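You operate a simulated robot arm through the tools that you are given. There is no shell and no other tool. Be economical: measure what you need, move in short steps, check, and stop when the job is done.

Carry out the task below with a simulated robot arm. There is one attempt and no reset: what you move stays moved.

JOB
Take the blue brush and leave it on the top of the grey bench. Take the red brush on the top of the low brown box left of the aisle and put it away on the left half of the wooden bench. Fetch the metal bar and set it on the top of the blue table. Take the wide blue cone and put it on the top of the brown-taped white box. Take the medium blue cone and put it on the top of the white box nearest the door. Put the yellow ring on the top of the low steel stand away on the top of the grey table. Put the white ring on the top of the low steel stand away on the top of the grey table. Count the yellow cones on the top of the low steel stand, then put as many of the grey bobbins from the top of the low steel stand on the top of the brown box behind the teal tray. Take the white bobbin from the lower shelf of the grey stand and leave it on the top of the green stand. Lift the yellow lid open. The order is free. Set down upright: wide blue cone, medium blue cone, grey bobbin, white bobbin.

It is judged by the outcome, as a careful person would: the job done as asked, and still so three seconds after it is handed in. It fails if anything else is knocked over, pushed out of place, dropped, spilled or broken. A push-on lid holds only when it is set on centred and level and pressed home; a screw cap is set on level and turned clockwise until tight.

ROBOT AND FRAMES
A 6-joint arm with a two-finger gripper on a trunk, on a base that drives. Base frame: it is fixed to the floor where the robot stands at the start and does not move with it; the origin is under the middle of the robot, x ahead of it, y to its left, z up; the surface under the hand at the start is at about z = 880. Units: mm, degrees, N and s.
With the tool pointing down near the work surface it reaches from about 280 to 720 mm from the robot's upright axis, wherever it stands. Its first joint turns from -166.0 to 166.0 degrees. Places, roughly: blue brush (6x4x5 cm) [500, 0, 900]; grey bobbin (5x5x17 cm) [-5100, -2800, 700]; left half of the wooden bench [700, 1000, 900]; medium blue cone (11x11x18 cm) [-6800, -400, 800]; metal bar (12x5x3 cm) [-2400, 1300, 500]; red brush (12x5x6 cm) [-2000, 900, 500]; top of the blue table [-1200, 4800, 800]; top of the brown box behind the teal tray [-5900, -1800, 800]; top of the brown-taped white box [-5000, -600, 500]; top of the green stand [-2500, -2300, 800]; top of the grey bench [700, 2300, 900]; top of the grey table [-5100, 4800, 800]; top of the white box nearest the door [-5100, 500, 400]; white bobbin (5x5x17 cm) [-5500, -4600, 700]; white ring (4x4x2 cm) [-5200, -3100, 600]; wide blue cone (16x16x18 cm) [-6600, -200, 800]; yellow cone [-5000, -2750, 750]; yellow lid [900, -3200, 1000]; yellow ring (4x4x2 cm) [-5200, -2900, 600]. Payload 1.57 kg.
The TCP is the grasp point between the finger pads, 21 mm short of the fingertips. In the tool frame z runs along the fingers and y along their closing line. The gripper opens to 70 mm. The gripper's body begins 50 mm behind the TCP.
Orientation is told as [roll, pitch, yaw] about the base's x, y, z axes, in that order, counted from this pose: with the fingers straight down and closing along the base's y, the tool's x points along the base's -x, its y along +y and its z along -z.

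CONTROLS
- The arm moves only by the tool send_rows. Its argument "commands" is text: rows parted by semicolons, each of 6 numbers parted by spaces: the shift along the tool's x, y, z in mm, then the turn, a rotation vector about the tool's x, y, z in degrees. In form: dx dy dz rx ry rz; .... A call has 1 to 8 rows; each row shifts and turns the commanded pose from where the row before left it, along the tool's axes as they then stand. "jaw" is the opening, from 0 (shut) to 1 (fully open), set as the call begins (left out, the last holds). Rows are played at 5 a second. More than 50 mm and 8.6 degrees between two rows, or a gripper value outside its range, and nothing of the call is played. A pose out of reach is approached as far as the arm can. The call stops where the force on the tool passes 40 N (or 10 N more than at its start, if that is more) or the arm is blocked; 0.2 s more then pass. Each finger halts on what it meets, pressing with about 27 N; the grip force reading is that of the motor and also rises with nothing between the fingers. The clock runs only during rows and for 0.2 s after the last one: add rows that do not move to give the fingers time. It gives the time, the measured TCP pose, the force on the tool (base axes), the opening and the grip force at its end, in the units of the frame above (readings bear some noise), with the torque about the TCP (base axes, N m) and any sound that the robot's microphone picked up.
- Cameras (640 x 400 px; columns grow to the right, rows downward): "scene" is now at [20.3, 179.1, 1492.1]; the picture's right is [0.11, -0.99, 0.00], its down [-0.62, -0.07, -0.78] and it looks along [0.77, 0.09, -0.63] (base axes); focal length 289 px, centre (320, 200). "wrist" rides on the gripper at [79, 4, -81] in the tool frame; the picture's right is [-0.05, 1.00, 0.00], its down [-0.67, -0.04, -0.75] and it looks along [-0.74, -0.04, 0.67] (tool axes); focal length 256 px, centre (320, 200). There is no depth. A picture from a camera that has moved, and an enlarged one, comes with that camera's place and axes in the base frame and with its lens. The place of the scene camera against the robot may be out by one fixed shift of up to 25 mm in any direction.
- snapshot(camera): a new picture of that camera. The clock stands still meanwhile.
- drive_base(legs): drives the robot by 1 to 6 legs, each [ahead, left, turn to the left] in mm, mm and degrees, along the robot's own axes; the way and the turn of a leg run together, so that a leg with both is an arc; at most 1500 mm and 180 degrees a leg. The arm and the cameras ride along, it lands a little off, and it stops where it bumps. It gives what a move gives.
- head_to(pan, tilt): turns the head with the scene camera to pan (to the left, within 155 degrees either way) and tilt (down, from -29 to 69), counted from straight ahead of the robot. It gives what a move gives.
- close_up(camera, box): a new picture of the part [left, top, right, bottom] of that camera's present view, enlarged. The clock stands still meanwhile.
- job_done(): hands the job in; it is judged then, once.

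Work in short steps. Places have to be worked out from the pictures, the camera data and where the tool is seen: move nearer, look again, correct. Check each grasp and each placing, and mend what went wrong. You have 535 turns and 310 pictures in all, those below and enlarged ones among them. Open the gripper and draw the arm clear of the work before you hand the job in, unless the task says otherwise; then end with one line.

The tools are called after "Request:" as a command line: name --argument value ..., lists and objects as JSON in quotes. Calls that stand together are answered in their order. send_rows: Moves the arm, as the interface text tells. Its arguments: {"type":"object","properties":{"commands":{"type":"string"},"jaw":{"type":"number"}},"required":["commands"]} The other tools are called the same way: drive_base (legs) drives the base; head_to (pan, tilt) turns the head that bears the scene camera; snapshot (camera) takes a picture; close_up (camera, box) takes an enlarged picture of a part of a camera's view; job_done () hands the job in.

At the start:

```text
time: 0.0
position: [448.0, 157.7, 1213.9]
tool_rot: [-0.1, 0.1, -0.1]
ft_force: [0.0, 0.5, -0.2]
ft_torque: [0.01, 0.0, 0.02]
grip_width: 69.9
grip_force: 0.0
robot x, y, heading: [1.4, 0.3, -0.0]
head pan, tilt: [6.4, 38.8]
```

scene: 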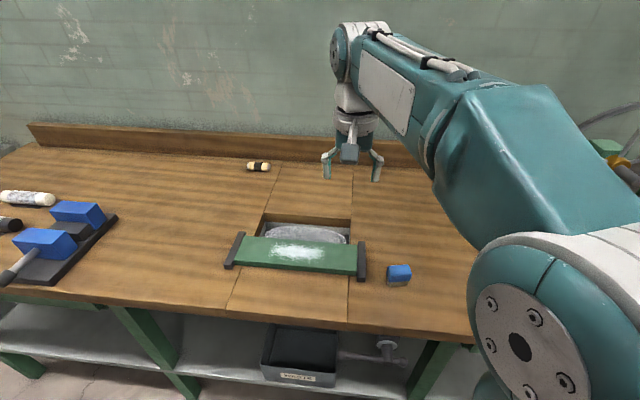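
wrist: 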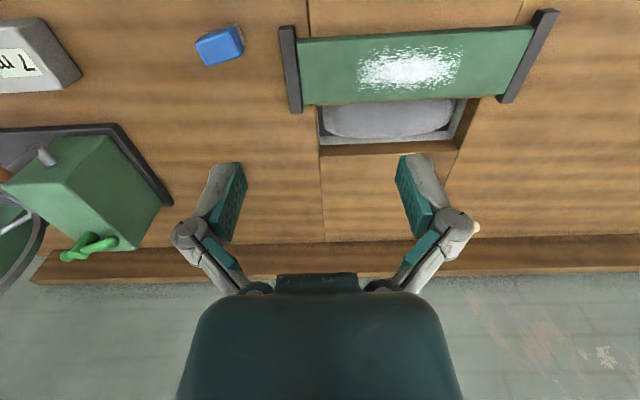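

The blue brush is seen near (475, 25) from the wrist view. I'll go above it and look again.

Request:
send_rows --commands "-6 -26 30 0 0 0;-6 -26 30 0 0 0;-6 -26 30 0 0 0;-6 -26 30 0 0 0;-6 -26 30 0 0 0;0 0 0 0 0 0" --jaw 1

Request:
snapshot --camera "wrist"

```text
time: 1.4
position: [477.2, 29.9, 1062.8]
tool_rot: [0.0, 0.0, -0.1]
ft_force: [0.5, -0.7, -0.6]
ft_torque: [0.0, 0.0, -0.01]
grip_width: 70.1
grip_force: 0.1
robot x, y, heading: [0.5, 0.9, 0.1]
head pan, tilt: [6.4, 38.8]
```

```text
307 pictures are left
camera wrist: at [398.7, 33.8, 1144.0], right [0.05, 1.0, 0.0], down [0.67, -0.04, 0.74], along [0.74, -0.04, -0.67], focal length 256 px, centre (320, 200)
```

wrist: 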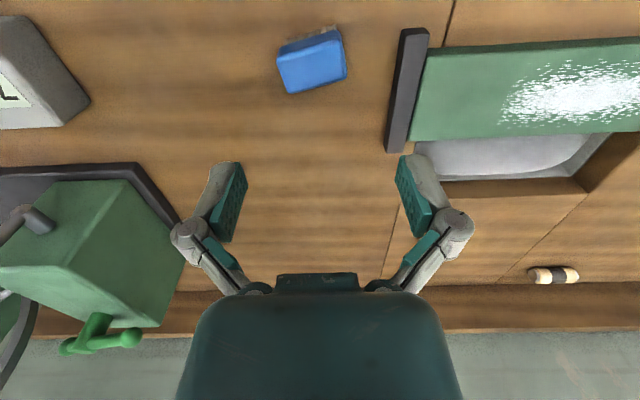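

Brush top is centred about (476, 25), its long side about 14° off y. I turn the tool ~76° so as to close on the narrow side.

Request:
send_rows --commands "0 0 0 0 0 8.5;0 0 0 0 0 8.5;0 0 0 0 0 8.5;0 0 0 0 0 8.5;0 0 0 0 0 8.5;0 0 0 0 0 8.5;0 0 0 0 0 8.5;0 0 0 0 0 8.5"

Request:
send_rows --commands "0 0 0 0 0 8;-4.6 -2 40 0 0 0;0 0 30 0 0 0;0 0 0 0 0 0"

Request:
snapshot --camera "wrist"

Request:
snapshot --camera "scene"

```text
time: 3.2
position: [479.4, 27.8, 1063.7]
tool_rot: [-0.2, 0.0, -68.1]
ft_force: [0.2, 0.8, 1.3]
ft_torque: [0.02, -0.02, 0.03]
grip_width: 70.0
grip_force: 0.1
robot x, y, heading: [1.6, -1.0, 0.1]
head pan, tilt: [6.4, 38.8]
```

```text
time: 4.2
position: [477.0, 21.7, 992.7]
tool_rot: [-0.1, 0.0, -76.0]
ft_force: [-0.1, 0.6, 0.7]
ft_torque: [0.01, -0.02, -0.01]
grip_width: 69.9
grip_force: 0.0
robot x, y, heading: [1.7, -1.8, -0.1]
head pan, tilt: [6.4, 38.8]
```

```text
306 pictures are left
camera wrist: at [463.2, 100.9, 1074.1], right [0.98, 0.19, 0.0], down [0.13, -0.65, 0.75], along [0.14, -0.73, -0.67], focal length 256 px, centre (320, 200)
```

wrist: 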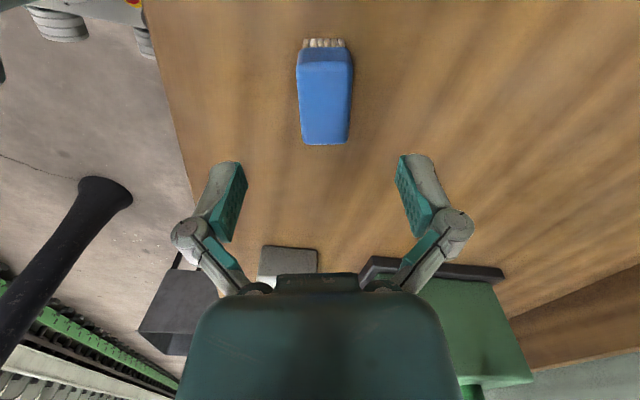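

```text
305 pictures are left
camera scene: at [20.5, 178.5, 1492.2], right [0.11, -0.99, 0.0], down [-0.62, -0.07, -0.78], along [0.77, 0.09, -0.63], focal length 289 px, centre (320, 200)
```

scene: 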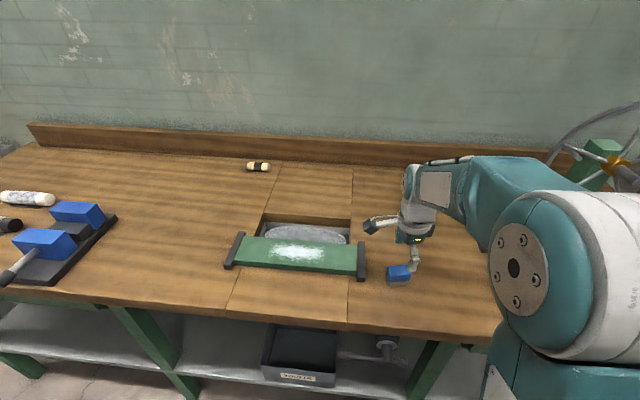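

Brush is well aligned; small correction, then descend and close.

Request:
send_rows --commands "7 3.5 20 0 0 0;0 0 35 0 0 0;0 0 27 0 0 0;0 0 0 0 0 0"

Request:
send_rows --commands "0 0 0 0 0 0;0 0 0 0 0 0;0 0 0 0 0 0;0 0 0 0 0 0" --jaw 0

Request:
snapshot --camera "wrist"

```text
time: 5.2
position: [478.2, 29.9, 913.0]
tool_rot: [-0.1, 0.1, -76.0]
ft_force: [-0.1, -0.4, -0.1]
ft_torque: [0.01, 0.03, -0.01]
grip_width: 70.2
grip_force: 0.0
robot x, y, heading: [-4.6, 0.4, -0.0]
head pan, tilt: [6.4, 38.8]
```

```text
time: 6.2
position: [479.2, 30.2, 912.0]
tool_rot: [0.0, -0.1, -76.0]
ft_force: [-0.3, 0.5, 11.2]
ft_torque: [-0.02, -0.03, 0.01]
grip_width: 30.8
grip_force: 27.0
robot x, y, heading: [1.6, -1.3, 0.0]
head pan, tilt: [6.4, 38.8]
```

```text
304 pictures are left
camera wrist: at [464.8, 109.3, 994.0], right [0.98, 0.19, 0.0], down [0.13, -0.65, 0.75], along [0.14, -0.73, -0.67], focal length 256 px, centre (320, 200)
```

wrist: 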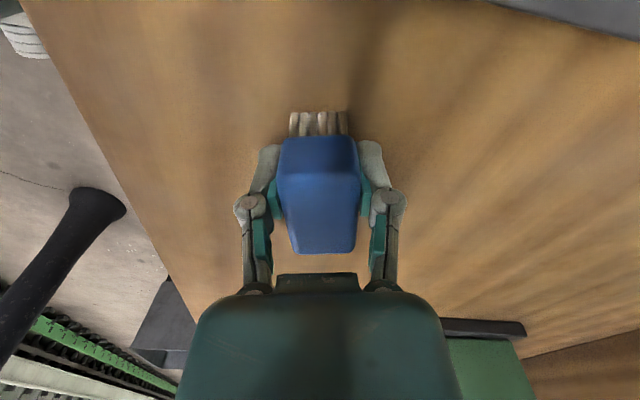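

Grasped (31 mm). Lift and look to the left along the way to the grey bench.

Request:
send_rows --commands "0 0 -40 0 0 0;0 0 -40 0 0 0;0 0 -50 0 0 0;0 0 -50 0 0 0;0 0 -50 0 0 0;0 0 -20 0 0 0"

Request:
head_to --pan 80 --tilt 25

Request:
snapshot --camera "scene"

Request:
snapshot --camera "wrist"

```text
time: 7.6
position: [478.7, 31.0, 1160.9]
tool_rot: [-0.1, 0.0, -76.1]
ft_force: [0.0, 0.0, -0.5]
ft_torque: [0.02, -0.02, 0.0]
grip_width: 30.4
grip_force: 26.8
robot x, y, heading: [-1.9, -2.7, 0.1]
head pan, tilt: [6.4, 38.8]
```

```text
time: 9.1
position: [477.4, 31.3, 1160.7]
tool_rot: [-0.1, 0.0, -75.9]
ft_force: [-0.3, 0.2, -0.7]
ft_torque: [0.01, -0.01, 0.0]
grip_width: 30.4
grip_force: 26.5
robot x, y, heading: [2.2, -0.3, 0.0]
head pan, tilt: [80.0, 25.0]
```

```text
303 pictures are left
camera scene: at [-48.8, 259.7, 1513.7], right [0.98, -0.17, 0.0], down [-0.07, -0.42, -0.91], along [0.16, 0.89, -0.42], focal length 289 px, centre (320, 200)
```

scene: 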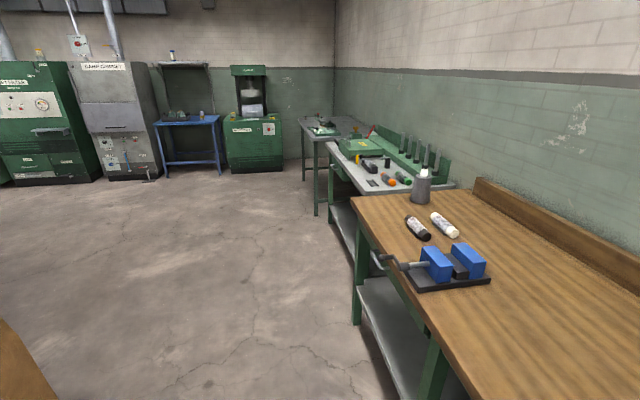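

```text
302 pictures are left
camera wrist: at [464.2, 110.1, 1241.7], right [0.98, 0.19, 0.0], down [0.13, -0.65, 0.75], along [0.14, -0.73, -0.67], focal length 256 px, centre (320, 200)
```

wrist: 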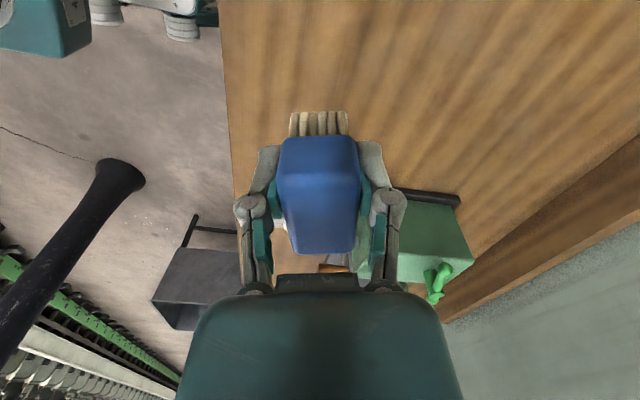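

Back off a bit from the bench, then strafe left to the grey bench.

Request:
drive_base --legs '[[-300, 0, 0], [0, 1500, 0], [0, 600, 0]]'

Request:
head_to --pan 0 --tilt 30

Request:
snapshot --camera "scene"

```text
time: 20.9
position: [149.0, 2104.2, 1159.5]
tool_rot: [-0.1, 0.2, -74.6]
ft_force: [-0.7, -0.1, -1.0]
ft_torque: [-0.01, -0.01, 0.02]
grip_width: 30.6
grip_force: 26.6
robot x, y, heading: [-334.1, 2060.7, 1.3]
head pan, tilt: [80.0, 25.0]
```

```text
time: 22.5
position: [149.4, 2106.2, 1160.9]
tool_rot: [-0.2, 0.0, -74.7]
ft_force: [-0.8, 0.0, -0.4]
ft_torque: [-0.02, 0.0, 0.01]
grip_width: 30.2
grip_force: 27.0
robot x, y, heading: [-329.5, 2063.4, 1.4]
head pan, tilt: [0.0, 30.0]
```

```text
301 pictures are left
camera scene: at [-305.7, 2233.5, 1505.8], right [0.02, -1.0, 0.0], down [-0.5, -0.01, -0.87], along [0.87, 0.02, -0.5], focal length 289 px, centre (320, 200)
```

scene: 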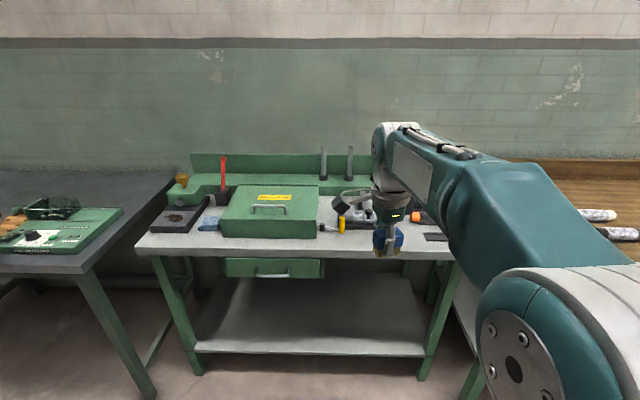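

I turn the tool back to face forward, approach the bench, and view with the wrist camera.

Request:
send_rows --commands "0 0 0 0 0 -8.5;0 0 0 0 0 -8.5;0 0 0 0 0 -8.5;0 0 0 0 0 -8.5;0 0 0 0 0 -8.5;0 0 0 0 0 -8.5;0 0 0 0 0 -8.5;0 0 0 0 0 -8.5"

Request:
send_rows --commands "0 0 0 0 0 -6;0 0 0 0 0 0"

Request:
drive_base --legs '[[280, 0, 0]]'

Request:
snapshot --camera "wrist"

Request:
snapshot --camera "scene"

```text
time: 24.3
position: [150.2, 2107.8, 1161.4]
tool_rot: [-0.1, 0.0, -6.4]
ft_force: [-0.3, -1.0, -0.5]
ft_torque: [0.01, 0.01, 0.0]
grip_width: 30.5
grip_force: 27.6
robot x, y, heading: [-329.4, 2066.2, 1.3]
head pan, tilt: [0.0, 30.0]
```

```text
time: 24.9
position: [150.7, 2107.5, 1160.1]
tool_rot: [-0.1, 0.1, -0.5]
ft_force: [0.7, -0.4, -1.5]
ft_torque: [0.01, -0.01, -0.01]
grip_width: 30.7
grip_force: 27.2
robot x, y, heading: [-328.5, 2062.5, 1.6]
head pan, tilt: [0.0, 30.0]
```

```text
time: 26.8
position: [430.3, 2112.7, 1159.2]
tool_rot: [-0.1, 0.1, -0.8]
ft_force: [0.0, -0.4, -0.7]
ft_torque: [0.0, -0.04, -0.01]
grip_width: 30.3
grip_force: 26.9
robot x, y, heading: [-47.6, 2072.2, 1.4]
head pan, tilt: [0.0, 30.0]
```

```text
300 pictures are left
camera wrist: at [351.0, 2118.8, 1241.1], right [0.07, 1.0, 0.0], down [0.67, -0.04, 0.74], along [0.74, -0.05, -0.67], focal length 256 px, centre (320, 200)
```

wrist: 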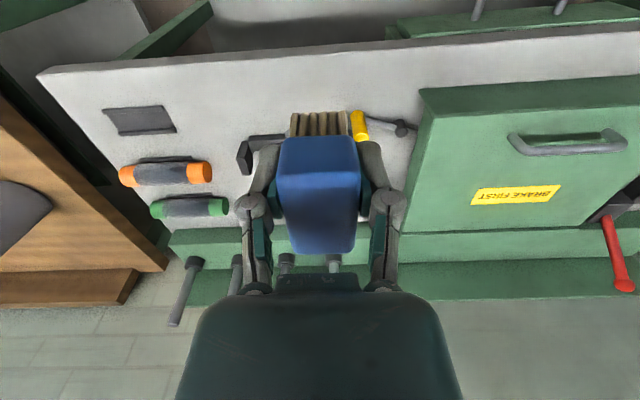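

```text
299 pictures are left
camera scene: at [-26.9, 2240.2, 1505.8], right [0.02, -1.0, 0.0], down [-0.5, -0.01, -0.87], along [0.87, 0.02, -0.5], focal length 289 px, centre (320, 200)
```

scene: 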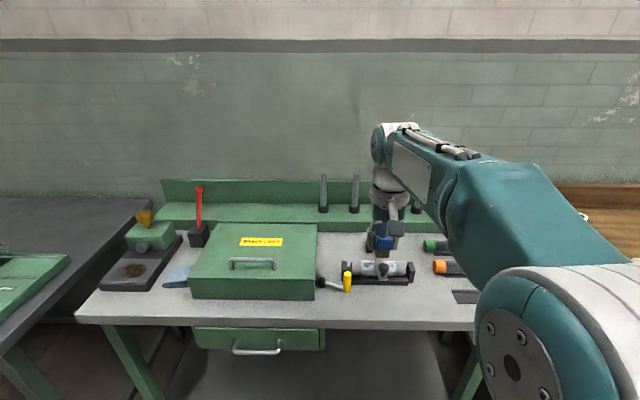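

Free spot on the grey top between the dark plate and the black rack, about (530, 1925). Move above it and look.

Request:
send_rows --commands "-24 -44 0 0 0 0;-24 -44 0 0 0 0;-24 -44 0 0 0 0;-24 -44 0 0 0 0;-4 -12 40 0 0 0;0 0 40 0 0 0;0 0 30 0 0 0;0 0 0 0 0 0"

Request:
snapshot --camera "wrist"

Request:
snapshot --camera "scene"

```text
refused: row 1 steps farther than a row can; nothing moved
```

```text
298 pictures are left
camera wrist: at [351.0, 2118.8, 1241.1], right [0.07, 1.0, 0.0], down [0.67, -0.04, 0.74], along [0.74, -0.05, -0.67], focal length 256 px, centre (320, 200)
```

wrist: 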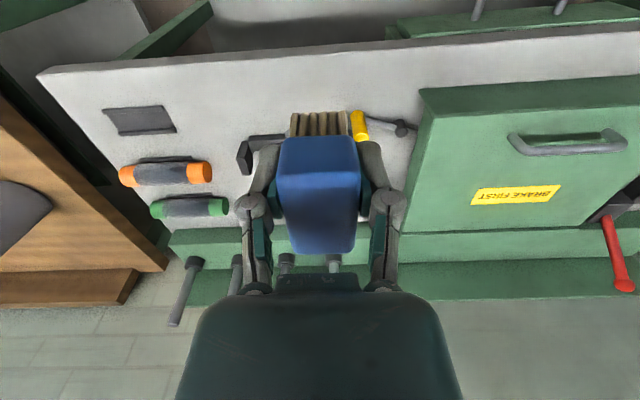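

```text
297 pictures are left
camera scene: at [-26.9, 2240.2, 1505.8], right [0.02, -1.0, 0.0], down [-0.5, -0.01, -0.87], along [0.87, 0.02, -0.5], focal length 289 px, centre (320, 200)
```

scene: 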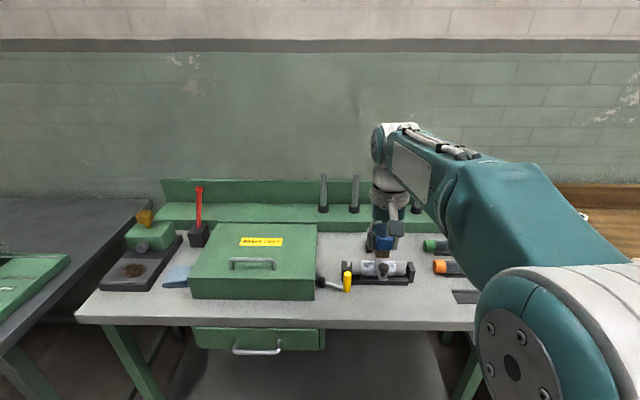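

Step too long by a hair; resend with smaller steps.

Request:
send_rows --commands "-20 -38 0 0 0 0;-20 -38 0 0 0 0;-20 -38 0 0 0 0;-20 -38 0 0 0 0;-20 -36 20 0 0 0;0 0 45 0 0 0;0 0 45 0 0 0;0 0 0 0 0 0"

Request:
snapshot --camera "wrist"

```text
time: 28.6
position: [523.9, 1922.4, 1048.1]
tool_rot: [-0.1, 0.0, -0.9]
ft_force: [0.4, 0.1, 0.8]
ft_torque: [-0.01, 0.0, -0.01]
grip_width: 30.5
grip_force: 27.2
robot x, y, heading: [-50.0, 2067.5, 1.3]
head pan, tilt: [0.0, 30.0]
```

```text
296 pictures are left
camera wrist: at [445.9, 1927.6, 1129.4], right [0.07, 1.0, 0.0], down [0.67, -0.04, 0.74], along [0.74, -0.05, -0.67], focal length 256 px, centre (320, 200)
```

wrist: 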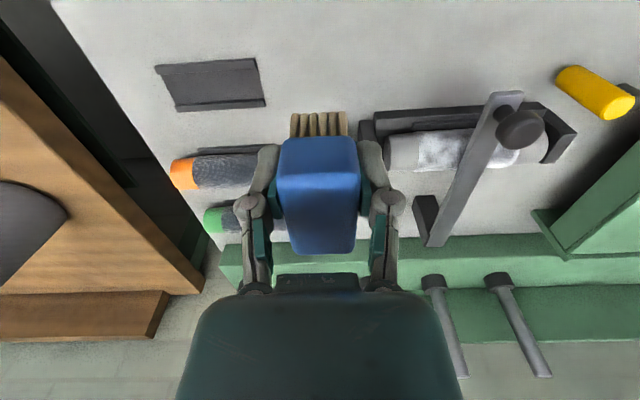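

Spot is clear directly beneath. Descend and release.

Request:
send_rows --commands "0 -4 45 0 0 0;0 0 45 0 0 0;0 0 35 0 0 0;0 0 5 0 0 0;0 0 4 0 0 0;0 0 0 0 0 0"

```text
time: 30.0
position: [526.7, 1918.5, 914.6]
tool_rot: [0.0, 0.1, -0.7]
ft_force: [0.7, -0.3, -0.4]
ft_torque: [0.01, 0.01, 0.02]
grip_width: 30.4
grip_force: 26.7
robot x, y, heading: [-50.9, 2069.7, 1.2]
head pan, tilt: [0.0, 30.0]
```

Request:
send_rows --commands "0 0 2 0 0 0;0 0 2 0 0 0;0 0 0 0 0 0"

```text
time: 30.8
position: [526.6, 1918.6, 912.1]
tool_rot: [0.1, 0.1, -0.7]
ft_force: [0.4, 1.0, -0.4]
ft_torque: [0.0, 0.01, 0.03]
grip_width: 30.8
grip_force: 27.3
robot x, y, heading: [-51.8, 2069.5, 0.9]
head pan, tilt: [0.0, 30.0]
```

Still no contact; a few more millimetres.

Request:
send_rows --commands "0 0 2 0 0 0;0 0 2 0 0 0;0 0 2 0 0 0;0 0 2 0 0 0;0 0 0 0 0 0"

```text
time: 32.0
position: [525.7, 1917.7, 903.6]
tool_rot: [-0.1, 0.0, -0.8]
ft_force: [0.0, -0.1, 0.0]
ft_torque: [0.0, -0.01, -0.01]
grip_width: 30.5
grip_force: 27.1
robot x, y, heading: [-47.7, 2068.9, 1.2]
head pan, tilt: [0.0, 30.0]
```

Request:
snapshot --camera "wrist"

Request:
close_up --camera "scene" --box '[340, 200, 500, 320]'

```text
295 pictures are left
camera wrist: at [448.0, 1924.4, 985.0], right [0.07, 1.0, 0.0], down [0.67, -0.04, 0.74], along [0.74, -0.05, -0.67], focal length 256 px, centre (320, 200)
```

wrist: 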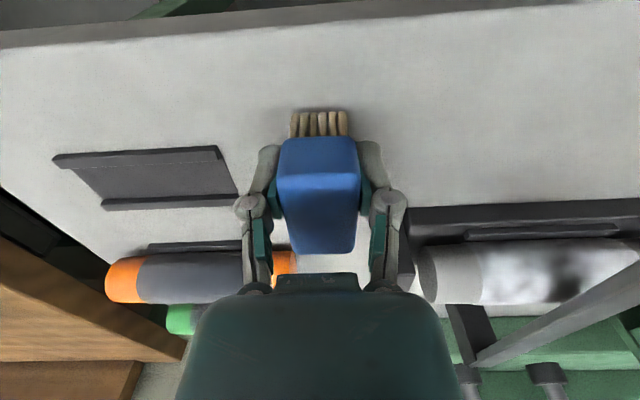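

```text
3.33 times, centred on (420, 260) of scene
camera zoom: at [-26.1, 2238.9, 1505.9], right [0.02, -1.0, 0.0], down [-0.5, -0.01, -0.87], along [0.86, 0.02, -0.5], focal length 963 px, centre (-13, 0)
```

zoom: 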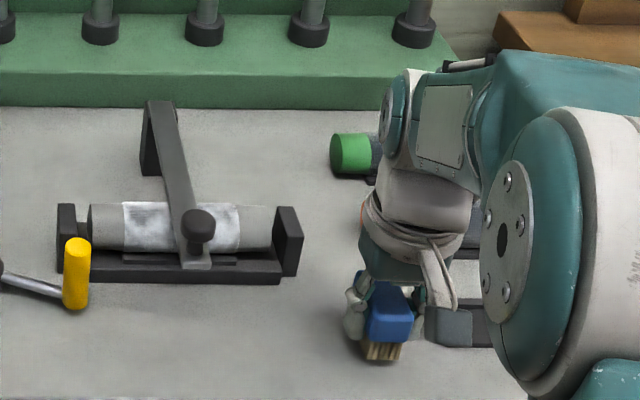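

Almost down. Continue in small steps.

Request:
send_rows --commands "0 0 2 0 0 0;0 0 2 0 0 0;0 0 2 0 0 0;0 0 0 0 0 0"

```text
time: 33.0
position: [525.8, 1917.4, 896.5]
tool_rot: [0.0, 0.1, -0.8]
ft_force: [1.3, 0.7, -0.8]
ft_torque: [0.03, 0.02, 0.04]
grip_width: 30.8
grip_force: 27.2
robot x, y, heading: [-50.9, 2072.3, 1.0]
head pan, tilt: [0.0, 30.0]
```

Request:
send_rows --commands "0 0 2 0 0 0;0 0 2 0 0 0;0 0 2 0 0 0;0 0 2 0 0 0;0 0 2 0 0 0;0 0 0 0 0 0"

```text
time: 34.4
position: [527.1, 1917.9, 887.0]
tool_rot: [-0.1, -0.2, -0.8]
ft_force: [2.8, -4.2, 18.5]
ft_torque: [-0.06, -0.11, -0.03]
grip_width: 30.4
grip_force: 26.8
robot x, y, heading: [-46.6, 2068.3, 1.0]
head pan, tilt: [0.0, 30.0]
```

Contact at z≈887 (18 N). Release and lift.

Request:
send_rows --commands "0 0 -0.5 0 0 0;0 0 0 0 0 0;0 0 0 0 0 0;0 0 0 0 0 0" --jaw 0.85

Request:
send_rows --commands "0 0 -30 0 0 0;0 0 -45 0 0 0;0 0 -45 0 0 0;0 0 -45 0 0 0;0 0 -45 0 0 0;0 0 -40 0 0 0;0 0 0 0 0 0"

Request:
snapshot --camera "wrist"

```text
time: 35.4
position: [526.5, 1918.1, 887.4]
tool_rot: [0.0, 0.1, -0.8]
ft_force: [1.0, 0.4, 0.3]
ft_torque: [0.02, -0.02, -0.02]
grip_width: 59.1
grip_force: 0.0
robot x, y, heading: [-49.1, 2068.8, 1.0]
head pan, tilt: [0.0, 30.0]
```

```text
time: 37.0
position: [527.1, 1917.8, 1139.1]
tool_rot: [0.0, 0.1, -0.8]
ft_force: [0.4, -0.3, 0.8]
ft_torque: [-0.02, 0.01, 0.0]
grip_width: 59.7
grip_force: 0.1
robot x, y, heading: [-47.2, 2070.0, 1.1]
head pan, tilt: [0.0, 30.0]
```

```text
293 pictures are left
camera wrist: at [448.3, 1923.4, 1221.7], right [0.07, 1.0, 0.0], down [0.67, -0.04, 0.74], along [0.74, -0.05, -0.67], focal length 256 px, centre (320, 200)
```

wrist: 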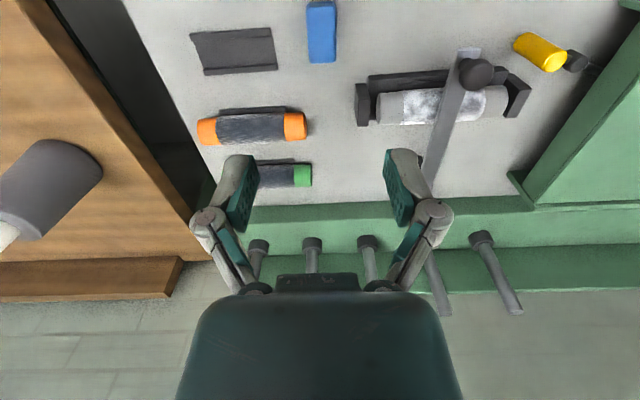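

Blue brush placed. Retract arm, back off, turn round and look for the red brush.

Request:
send_rows --commands "45 0 0 0 0 0;45 10 0 0 0 0;40 40 -10 0 0 0;0 45 0 0 0 0;0 45 0 0 0 0;0 0 0 0 0 0" --jaw 1

Request:
drive_base --legs '[[-500, 0, 0], [0, 0, 150]]'

Request:
head_to --pan 45 --tilt 25

Request:
snapshot --camera "scene"

Request:
head_to --pan -20 --tilt 15

Request:
snapshot --camera "scene"

```text
refused: row 3 steps farther than a row can; nothing moved
```

```text
time: 46.1
position: [-970.4, 2486.3, 1139.6]
tool_rot: [0.0, 0.1, 148.5]
ft_force: [0.5, -0.1, 0.0]
ft_torque: [0.01, -0.02, -0.03]
grip_width: 59.5
grip_force: 0.0
robot x, y, heading: [-552.9, 2058.1, 150.3]
head pan, tilt: [0.0, 30.0]
```

```text
time: 47.2
position: [-970.5, 2486.3, 1140.0]
tool_rot: [0.0, 0.0, 148.4]
ft_force: [-0.2, 0.0, -0.4]
ft_torque: [-0.02, 0.0, 0.02]
grip_width: 59.3
grip_force: 0.1
robot x, y, heading: [-549.9, 2058.1, 150.3]
head pan, tilt: [45.0, 25.0]
```

```text
292 pictures are left
camera scene: at [-675.4, 1887.3, 1513.9], right [-0.27, 0.96, 0.0], down [0.41, 0.11, -0.91], along [-0.87, -0.24, -0.42], focal length 289 px, centre (320, 200)
```

scene: 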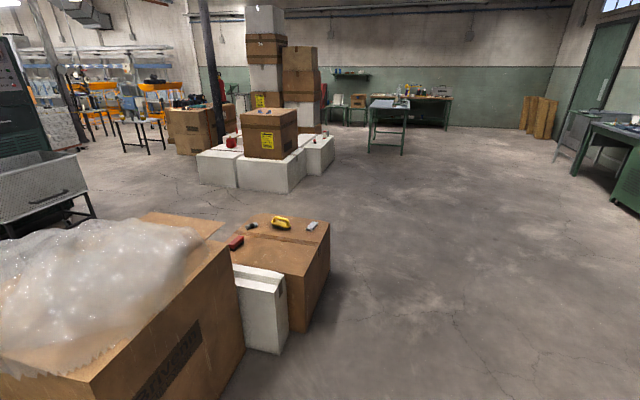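

```text
time: 48.6
position: [-970.0, 2486.4, 1140.1]
tool_rot: [-0.1, -0.1, 148.5]
ft_force: [-0.4, -0.2, 0.5]
ft_torque: [0.04, 0.01, 0.0]
grip_width: 59.7
grip_force: 0.1
robot x, y, heading: [-554.4, 2061.7, 150.4]
head pan, tilt: [-20.0, 15.0]
```

```text
291 pictures are left
camera scene: at [-647.2, 1982.8, 1530.1], right [0.76, 0.65, 0.0], down [0.17, -0.2, -0.97], along [-0.63, 0.73, -0.26], focal length 289 px, centre (320, 200)
```

scene: 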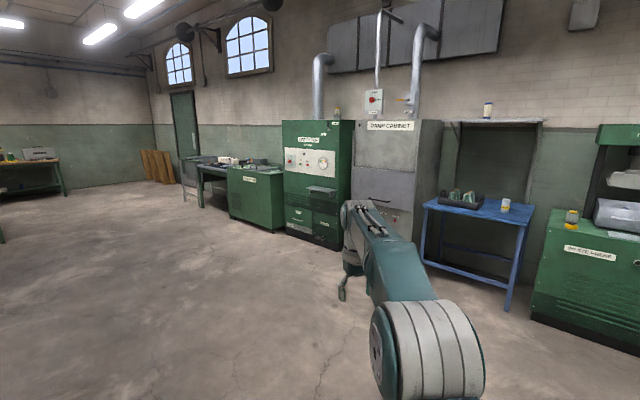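

I see the low brown box (red brush ≈(-1995, 980), bar ≈(-2325, 1370)). Retract the arm, and drive closer.

Request:
send_rows --commands "40 10 0 0 0 0;40 20 0 0 0 0;30 35 0 0 0 0;20 40 0 0 0 0;0 40 0 0 0 0;0 0 0 0 0 0" --jaw 1

Request:
drive_base --legs '[[0, 0, 60], [850, 0, 0]]'

Request:
head_to --pan 0 --tilt 45

Request:
snapshot --camera "scene"

Request:
snapshot --camera "wrist"

```text
time: 50.0
position: [-930.2, 2297.0, 1140.6]
tool_rot: [-0.1, 0.0, 148.6]
ft_force: [0.7, 0.3, 0.2]
ft_torque: [-0.02, -0.01, 0.01]
grip_width: 70.2
grip_force: 0.1
robot x, y, heading: [-549.7, 2061.5, 150.3]
head pan, tilt: [-20.0, 15.0]
```

```text
time: 57.1
position: [-1701.3, 1457.9, 1139.9]
tool_rot: [0.0, 0.0, -154.0]
ft_force: [-0.6, 0.4, 0.6]
ft_torque: [0.02, 0.01, 0.02]
grip_width: 70.1
grip_force: 0.0
robot x, y, heading: [-1299.7, 1649.2, -152.3]
head pan, tilt: [-20.0, 15.0]
```

```text
time: 58.1
position: [-1700.2, 1460.0, 1139.9]
tool_rot: [0.0, 0.1, -153.9]
ft_force: [0.3, 0.6, -0.3]
ft_torque: [0.0, 0.0, 0.02]
grip_width: 70.0
grip_force: 0.1
robot x, y, heading: [-1299.0, 1648.7, -152.1]
head pan, tilt: [0.0, 45.0]
```

```text
290 pictures are left
camera scene: at [-1252.8, 1517.1, 1483.3], right [-0.47, 0.88, 0.0], down [0.62, 0.33, -0.71], along [-0.62, -0.33, -0.71], focal length 289 px, centre (320, 200)
```

scene: 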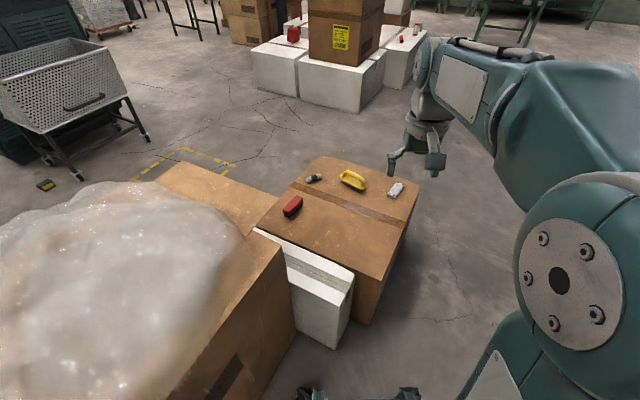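

```text
289 pictures are left
camera wrist: at [-1626.8, 1491.0, 1221.5], right [0.39, -0.92, 0.0], down [-0.61, -0.26, 0.74], along [-0.69, -0.29, -0.67], focal length 256 px, centre (320, 200)
```

wrist: 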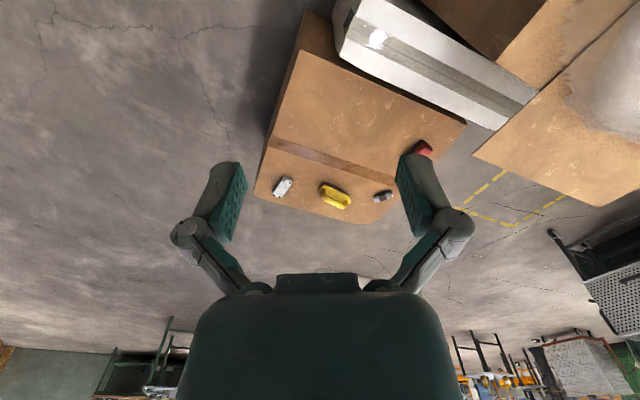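

Plan: first the metal bar from the +y side of the box. Turn to face -y and strafe to about (-2350, 1830).

Request:
drive_base --legs '[[0, 0, 62], [-180, 0, 0], [0, -1050, 0]]'

Request:
snapshot --camera "wrist"

Request:
snapshot --camera "scene"

```text
time: 67.3
position: [-2334.6, 1366.4, 1140.3]
tool_rot: [-0.1, -0.1, -90.3]
ft_force: [0.6, 0.2, 0.0]
ft_torque: [-0.01, 0.02, -0.02]
grip_width: 70.3
grip_force: 0.2
robot x, y, heading: [-2329.8, 1813.2, -88.4]
head pan, tilt: [0.0, 45.0]
```

```text
288 pictures are left
camera wrist: at [-2329.7, 1447.8, 1221.5], right [1.0, -0.06, 0.0], down [-0.04, -0.67, 0.74], along [-0.05, -0.74, -0.67], focal length 256 px, centre (320, 200)
```

wrist: 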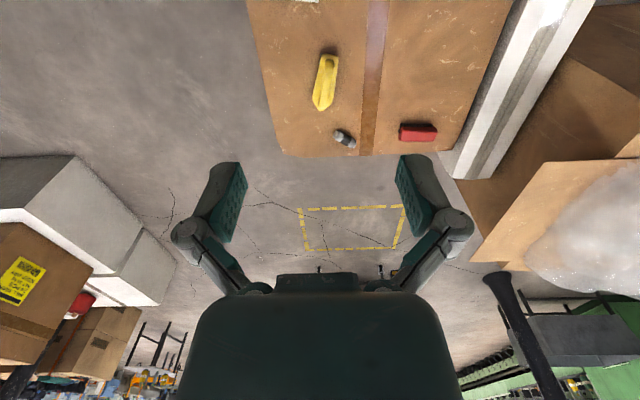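

```text
287 pictures are left
camera scene: at [-2179.0, 1808.4, 1483.0], right [-1.0, -0.03, 0.0], down [-0.02, 0.71, -0.71], along [0.02, -0.71, -0.71], focal length 289 px, centre (320, 200)
```

scene: 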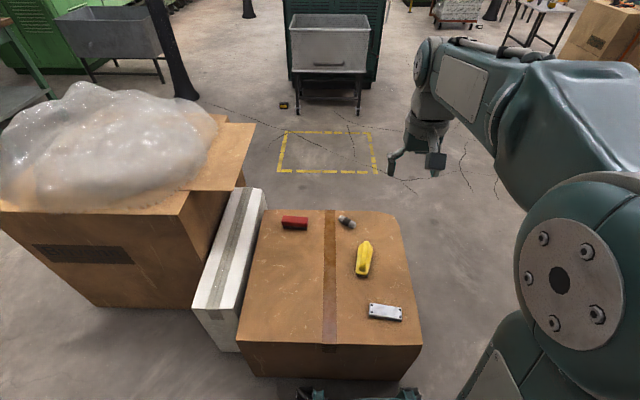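

Bar at about (-2393, 1362), long axis ~7° off x. Turn the tool to close across its width, and go lower above it.

Request:
send_rows --commands "0 -29 30 0 0 -8.5;0 -29 30 0 0 -8.5;0 0 45 0 0 -8.5;0 0 45 0 0 -8.5;0 0 45 0 0 -8.5;0 0 45 0 0 -8.5;0 0 45 0 0 -8.5;0 0 45 0 0 -8.5"

Request:
send_rows --commands "0 0 40 0 0 -8.5;0 0 40 0 0 -7;0 0 0 0 0 0"

Request:
snapshot --camera "wrist"

```text
time: 69.1
position: [-2394.7, 1365.0, 809.2]
tool_rot: [0.0, 0.0, -22.3]
ft_force: [-0.4, 0.5, 0.8]
ft_torque: [0.0, 0.02, -0.02]
grip_width: 69.9
grip_force: 0.0
robot x, y, heading: [-2329.2, 1814.7, -88.4]
head pan, tilt: [0.0, 45.0]
```

```text
time: 69.9
position: [-2394.6, 1364.9, 729.3]
tool_rot: [0.0, 0.0, -6.8]
ft_force: [0.5, 0.7, 0.9]
ft_torque: [0.0, 0.01, 0.0]
grip_width: 70.1
grip_force: 0.0
robot x, y, heading: [-2331.6, 1816.2, -88.4]
head pan, tilt: [0.0, 45.0]
```

```text
286 pictures are left
camera wrist: at [-2471.7, 1379.6, 811.5], right [0.17, 0.99, 0.0], down [0.66, -0.11, 0.74], along [0.73, -0.13, -0.67], focal length 256 px, centre (320, 200)
```

wrist: 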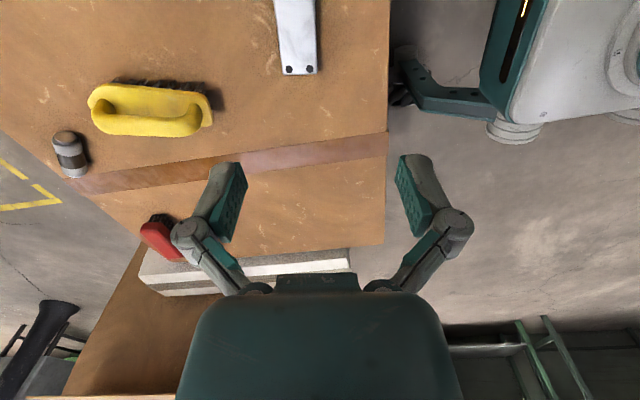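

Bar's centre by the wrist view is about (-2420, 1339). Shift there, lower and check.

Request:
send_rows --commands "22 -28 0 0 0 0;0 0 50 0 0 0;0 0 40 0 0 0;0 0 0 0 0 0"

Request:
snapshot --camera "wrist"

Request:
snapshot --camera "scene"

```text
time: 70.9
position: [-2420.4, 1336.4, 641.1]
tool_rot: [0.0, 0.0, -6.8]
ft_force: [0.0, -0.4, 0.7]
ft_torque: [0.02, 0.0, -0.03]
grip_width: 70.0
grip_force: 0.1
robot x, y, heading: [-2328.7, 1809.3, -88.3]
head pan, tilt: [0.0, 45.0]
```

```text
285 pictures are left
camera wrist: at [-2497.3, 1350.8, 722.4], right [0.17, 0.99, 0.0], down [0.66, -0.11, 0.74], along [0.73, -0.13, -0.67], focal length 256 px, centre (320, 200)
```

wrist: 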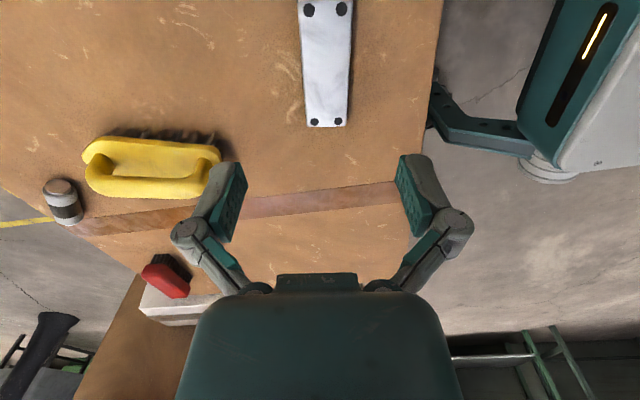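

```text
284 pictures are left
camera scene: at [-2181.4, 1807.3, 1483.3], right [-1.0, -0.03, 0.0], down [-0.02, 0.71, -0.71], along [0.02, -0.71, -0.71], focal length 289 px, centre (320, 200)
```

scene: 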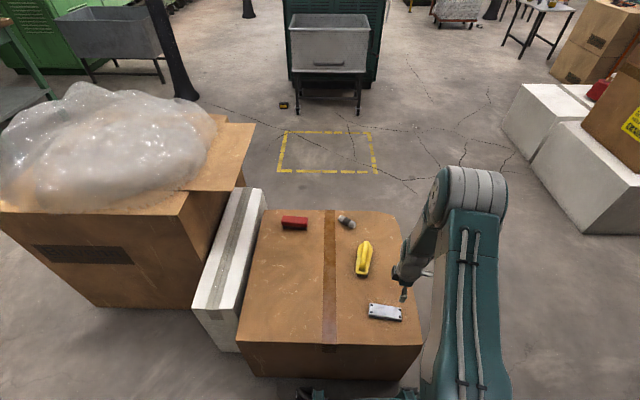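

Correct slightly and descend toward the bar with checks.

Request:
send_rows --commands "-13.7 3.6 30 0 0 1.7;0 0 45 0 0 0;0 0 30 0 0 0;0 0 0 0 0 0"

Request:
snapshot --camera "wrist"

Request:
close_up --camera "scene" --box '[340, 240, 440, 340]'

```text
time: 71.9
position: [-2403.2, 1341.7, 537.9]
tool_rot: [0.0, 0.0, -8.6]
ft_force: [0.3, 0.3, -0.2]
ft_torque: [0.0, 0.03, -0.04]
grip_width: 70.2
grip_force: 0.0
robot x, y, heading: [-2328.2, 1812.9, -88.4]
head pan, tilt: [0.0, 45.0]
```

```text
283 pictures are left
camera wrist: at [-2481.6, 1357.6, 619.4], right [0.2, 0.98, 0.0], down [0.65, -0.13, 0.74], along [0.73, -0.15, -0.67], focal length 256 px, centre (320, 200)
```

wrist: 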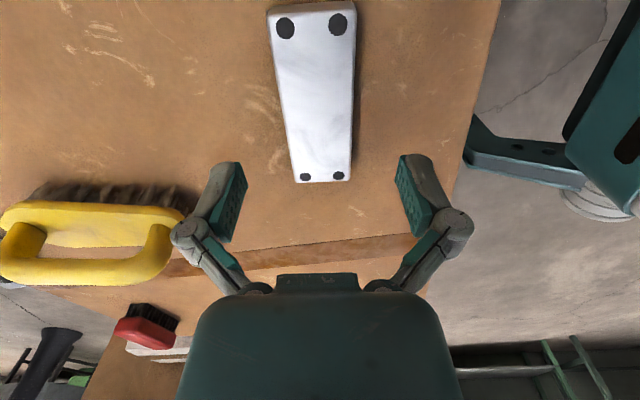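

```text
4.00 times, centred on (390, 290) of scene
camera zoom: at [-2181.3, 1807.3, 1483.2], right [-1.0, -0.03, 0.0], down [-0.02, 0.71, -0.71], along [0.02, -0.71, -0.71], focal length 1155 px, centre (40, -160)
```

zoom: 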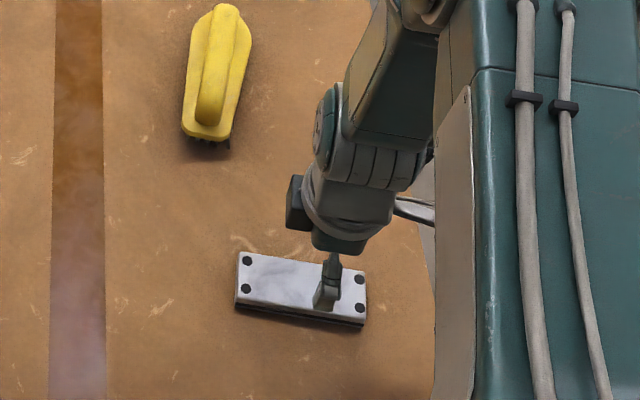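

Triangulated bar top at z≈474, centre (-2398, 1339). Descend to z≈468 and close.

Request:
send_rows --commands "-5.4 -2.3 30 0 0 0;0 0 30 0 0 0;0 0 8 0 0 0;0 0 0 0 0 0"

Request:
send_rows --commands "0 0 0 0 0 0;0 0 0 0 0 0;0 0 0 0 0 0;0 0 0 0 0 0" --jaw 0

```text
time: 72.9
position: [-2400.3, 1338.0, 468.2]
tool_rot: [0.0, -0.1, -8.6]
ft_force: [-1.0, 0.8, -0.5]
ft_torque: [0.02, 0.01, 0.02]
grip_width: 69.9
grip_force: 0.0
robot x, y, heading: [-2328.6, 1814.6, -88.5]
head pan, tilt: [0.0, 45.0]
```

```text
time: 73.9
position: [-2400.7, 1339.1, 467.6]
tool_rot: [0.0, 0.0, -8.6]
ft_force: [-0.2, 6.6, 16.7]
ft_torque: [0.16, 0.01, 0.07]
grip_width: 45.1
grip_force: 27.4
robot x, y, heading: [-2329.5, 1813.9, -88.3]
head pan, tilt: [0.0, 45.0]
```

Gripped at 45 mm. Lift.

Request:
send_rows --commands "0 0 -20 0 0 0;0 0 -45 0 0 0;0 0 -49 0 0 0;0 0 -49 0 0 0;0 0 -49 0 0 0;0 0 -49 0 0 0;0 0 -49 0 0 0;0 0 -49 0 0 0"

Request:
send_rows --commands "0 0 -49 0 0 8.5;0 0 -49 0 0 8.5;0 0 -49 0 0 8.5;0 0 -49 0 0 8.5;0 0 -49 0 0 8.5;0 0 -49 0 0 8.5;0 0 -40 0 0 8.5;0 0 0 0 0 0"

Request:
snapshot --camera "wrist"

```text
time: 75.7
position: [-2400.3, 1334.5, 825.8]
tool_rot: [0.1, 0.0, -8.6]
ft_force: [0.3, -1.0, -3.7]
ft_torque: [0.02, 0.05, 0.01]
grip_width: 44.9
grip_force: 27.0
robot x, y, heading: [-2329.7, 1811.3, -88.4]
head pan, tilt: [0.0, 45.0]
```

```text
time: 77.5
position: [-2401.8, 1334.1, 1160.8]
tool_rot: [0.0, 0.1, -68.2]
ft_force: [0.1, -0.8, -3.1]
ft_torque: [0.01, 0.02, 0.01]
grip_width: 44.6
grip_force: 26.7
robot x, y, heading: [-2329.0, 1815.9, -88.0]
head pan, tilt: [0.0, 45.0]
```

```text
281 pictures are left
camera wrist: at [-2426.8, 1410.5, 1241.5], right [0.95, 0.32, 0.0], down [0.22, -0.63, 0.74], along [0.24, -0.7, -0.67], focal length 256 px, centre (320, 200)
```

wrist: 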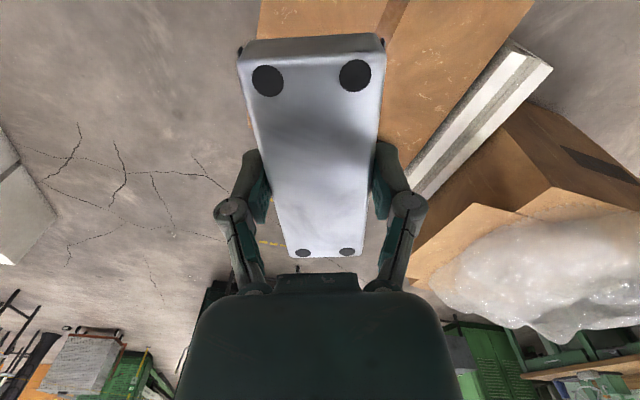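

Bar is held firmly. Drive to the blue table: back off, turn round, go.

Request:
drive_base --legs '[[-200, 0, 0], [0, 0, 178], [1000, -560, 0], [950, -560, 0]]'

Request:
head_to --pan 0 --tilt 35

Request:
snapshot --camera "scene"

Request:
snapshot --camera "wrist"

```text
time: 96.9
position: [-957.6, 4332.4, 1159.6]
tool_rot: [-0.1, 0.1, 105.3]
ft_force: [-0.1, 0.0, -3.0]
ft_torque: [-0.02, -0.01, -0.03]
grip_width: 44.6
grip_force: 26.9
robot x, y, heading: [-1084.3, 3866.5, 84.7]
head pan, tilt: [0.0, 45.0]
```

```text
time: 97.6
position: [-957.4, 4332.1, 1158.2]
tool_rot: [-0.1, 0.1, 105.2]
ft_force: [0.2, -0.4, -2.8]
ft_torque: [0.02, 0.01, -0.01]
grip_width: 44.7
grip_force: 26.8
robot x, y, heading: [-1082.8, 3862.2, 84.7]
head pan, tilt: [0.0, 35.0]
```

```text
280 pictures are left
camera scene: at [-1242.2, 3923.0, 1498.0], right [1.0, -0.09, 0.0], down [-0.05, -0.57, -0.82], along [0.07, 0.81, -0.57], focal length 289 px, centre (320, 200)
```

scene: 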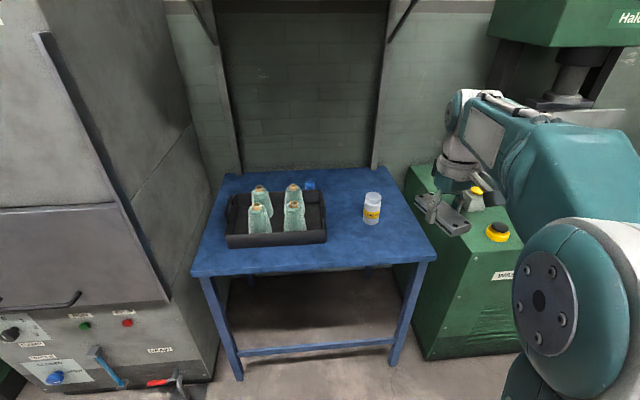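

```text
279 pictures are left
camera wrist: at [-939.3, 4255.7, 1240.9], right [-0.98, -0.21, 0.0], down [-0.14, 0.65, 0.74], along [-0.16, 0.73, -0.67], focal length 256 px, centre (320, 200)
```

wrist: 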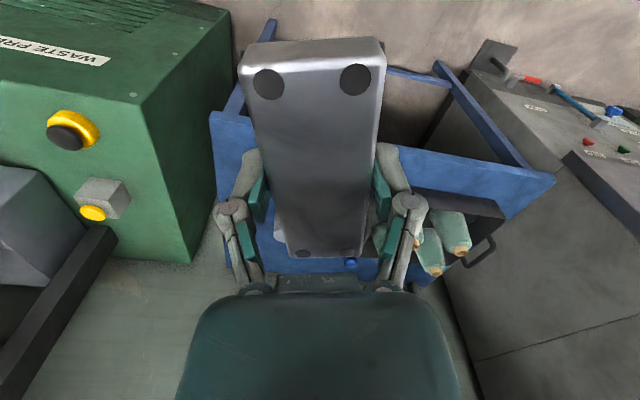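

Free area on the blue top front right, about (-965, 4655). Drive ahead 330 and turn the bar parallel to the table edge.

Request:
drive_base --legs '[[330, 0, 0]]'

Request:
send_rows --commands "0 0 0 0 0 -8.5;0 0 0 0 0 -8.5;0 0 0 0 0 -8.5;0 0 0 0 0 -8.5;0 0 0 0 0 -8.5;0 0 0 0 0 -8.5;0 0 0 0 0 -8.5;0 0 0 0 0 -8.5"

Request:
snapshot --camera "scene"

Request:
snapshot --camera "wrist"

```text
time: 99.8
position: [-927.2, 4660.4, 1158.8]
tool_rot: [-0.1, 0.1, 105.3]
ft_force: [-1.1, 0.0, -3.6]
ft_torque: [0.0, 0.0, 0.0]
grip_width: 44.7
grip_force: 27.1
robot x, y, heading: [-1052.6, 4199.5, 85.1]
head pan, tilt: [0.0, 35.0]
```

```text
time: 101.6
position: [-927.4, 4660.2, 1159.2]
tool_rot: [0.2, 0.0, 173.3]
ft_force: [-0.2, -0.6, -3.6]
ft_torque: [-0.04, -0.02, -0.02]
grip_width: 44.7
grip_force: 26.9
robot x, y, heading: [-1056.1, 4193.0, 84.8]
head pan, tilt: [0.0, 35.0]
```

```text
278 pictures are left
camera scene: at [-1212.8, 4252.2, 1498.0], right [1.0, -0.09, 0.0], down [-0.05, -0.57, -0.82], along [0.07, 0.82, -0.57], focal length 289 px, centre (320, 200)
```

scene: 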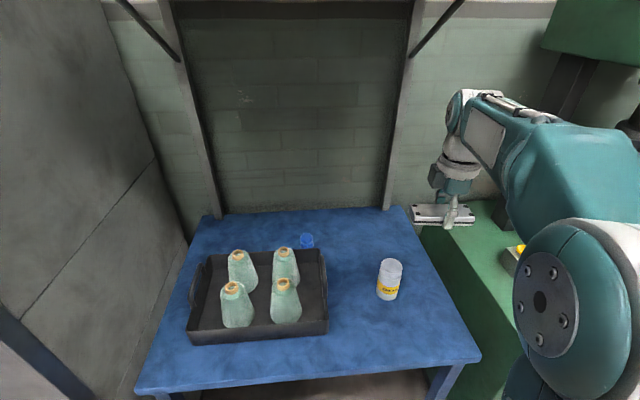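

```text
277 pictures are left
camera wrist: at [-847.7, 4647.8, 1241.4], right [-0.17, -0.99, 0.0], down [-0.66, 0.11, 0.74], along [-0.73, 0.13, -0.67], focal length 256 px, centre (320, 200)
```

wrist: 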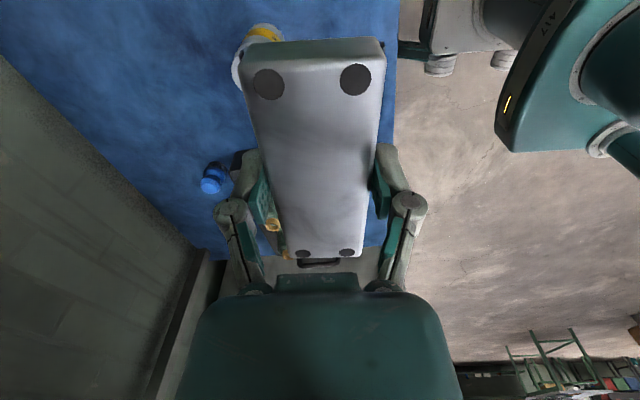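

Bar is over the free strip in front of the bottle; shift to (-950, 4628) and descend.

Request:
send_rows --commands "-19 34 0 0 0 0;0 0 49 0 0 0;0 0 49 0 0 0;0 0 49 0 0 0;0 0 49 0 0 0;0 0 49 0 0 0;0 0 40 0 0 0;0 0 0 0 0 0"

Request:
snapshot --camera "scene"

Request:
snapshot --camera "wrist"

```text
time: 103.4
position: [-952.4, 4629.8, 873.0]
tool_rot: [0.1, 0.1, 173.2]
ft_force: [-0.3, 0.2, -2.3]
ft_torque: [0.02, -0.03, 0.0]
grip_width: 44.7
grip_force: 26.9
robot x, y, heading: [-1053.3, 4196.2, 84.8]
head pan, tilt: [0.0, 35.0]
```

```text
276 pictures are left
camera scene: at [-1212.8, 4252.5, 1498.0], right [1.0, -0.09, 0.0], down [-0.05, -0.57, -0.82], along [0.07, 0.82, -0.57], focal length 289 px, centre (320, 200)
```

scene: 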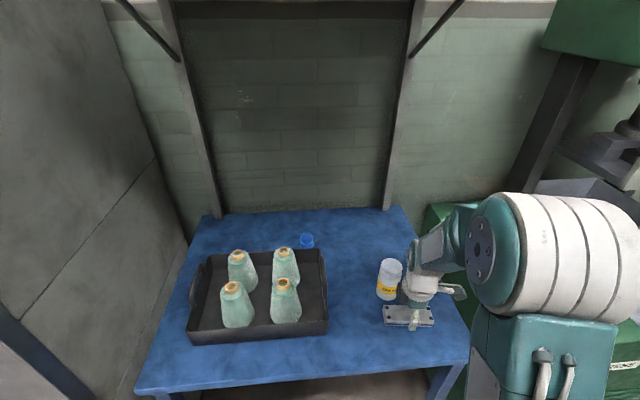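

```text
275 pictures are left
camera wrist: at [-872.9, 4617.4, 955.8], right [-0.17, -0.99, 0.0], down [-0.66, 0.11, 0.74], along [-0.73, 0.13, -0.67], focal length 256 px, centre (320, 200)
```

wrist: 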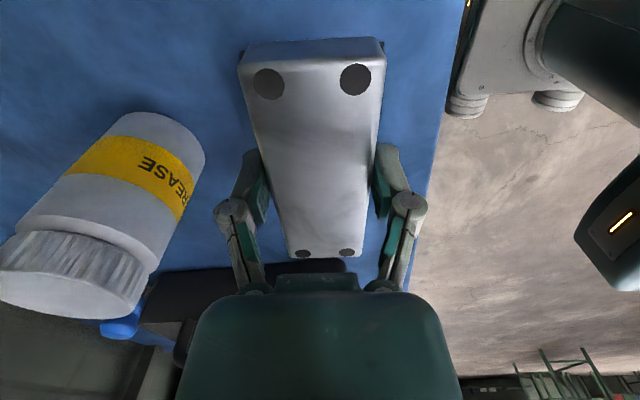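

Bottle is clear. Continue down until contact.

Request:
send_rows --commands "0 0 10 0 0 0;0 0 10 0 0 0;0 0 8 0 0 0;0 0 8 0 0 0;0 0 5 0 0 0;0 0 0 0 0 0"

Request:
snapshot --camera "wrist"

```text
time: 104.8
position: [-948.9, 4629.0, 833.5]
tool_rot: [0.0, 0.0, 173.3]
ft_force: [0.4, 0.0, -2.9]
ft_torque: [0.01, 0.01, 0.02]
grip_width: 44.7
grip_force: 26.7
robot x, y, heading: [-1054.5, 4189.3, 84.9]
head pan, tilt: [0.0, 35.0]
```

```text
274 pictures are left
camera wrist: at [-869.8, 4616.3, 914.7], right [-0.17, -0.99, 0.0], down [-0.66, 0.12, 0.74], along [-0.73, 0.13, -0.67], focal length 256 px, centre (320, 200)
```

wrist: 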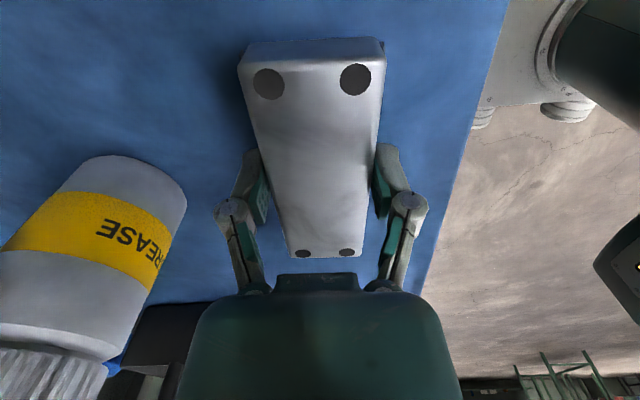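

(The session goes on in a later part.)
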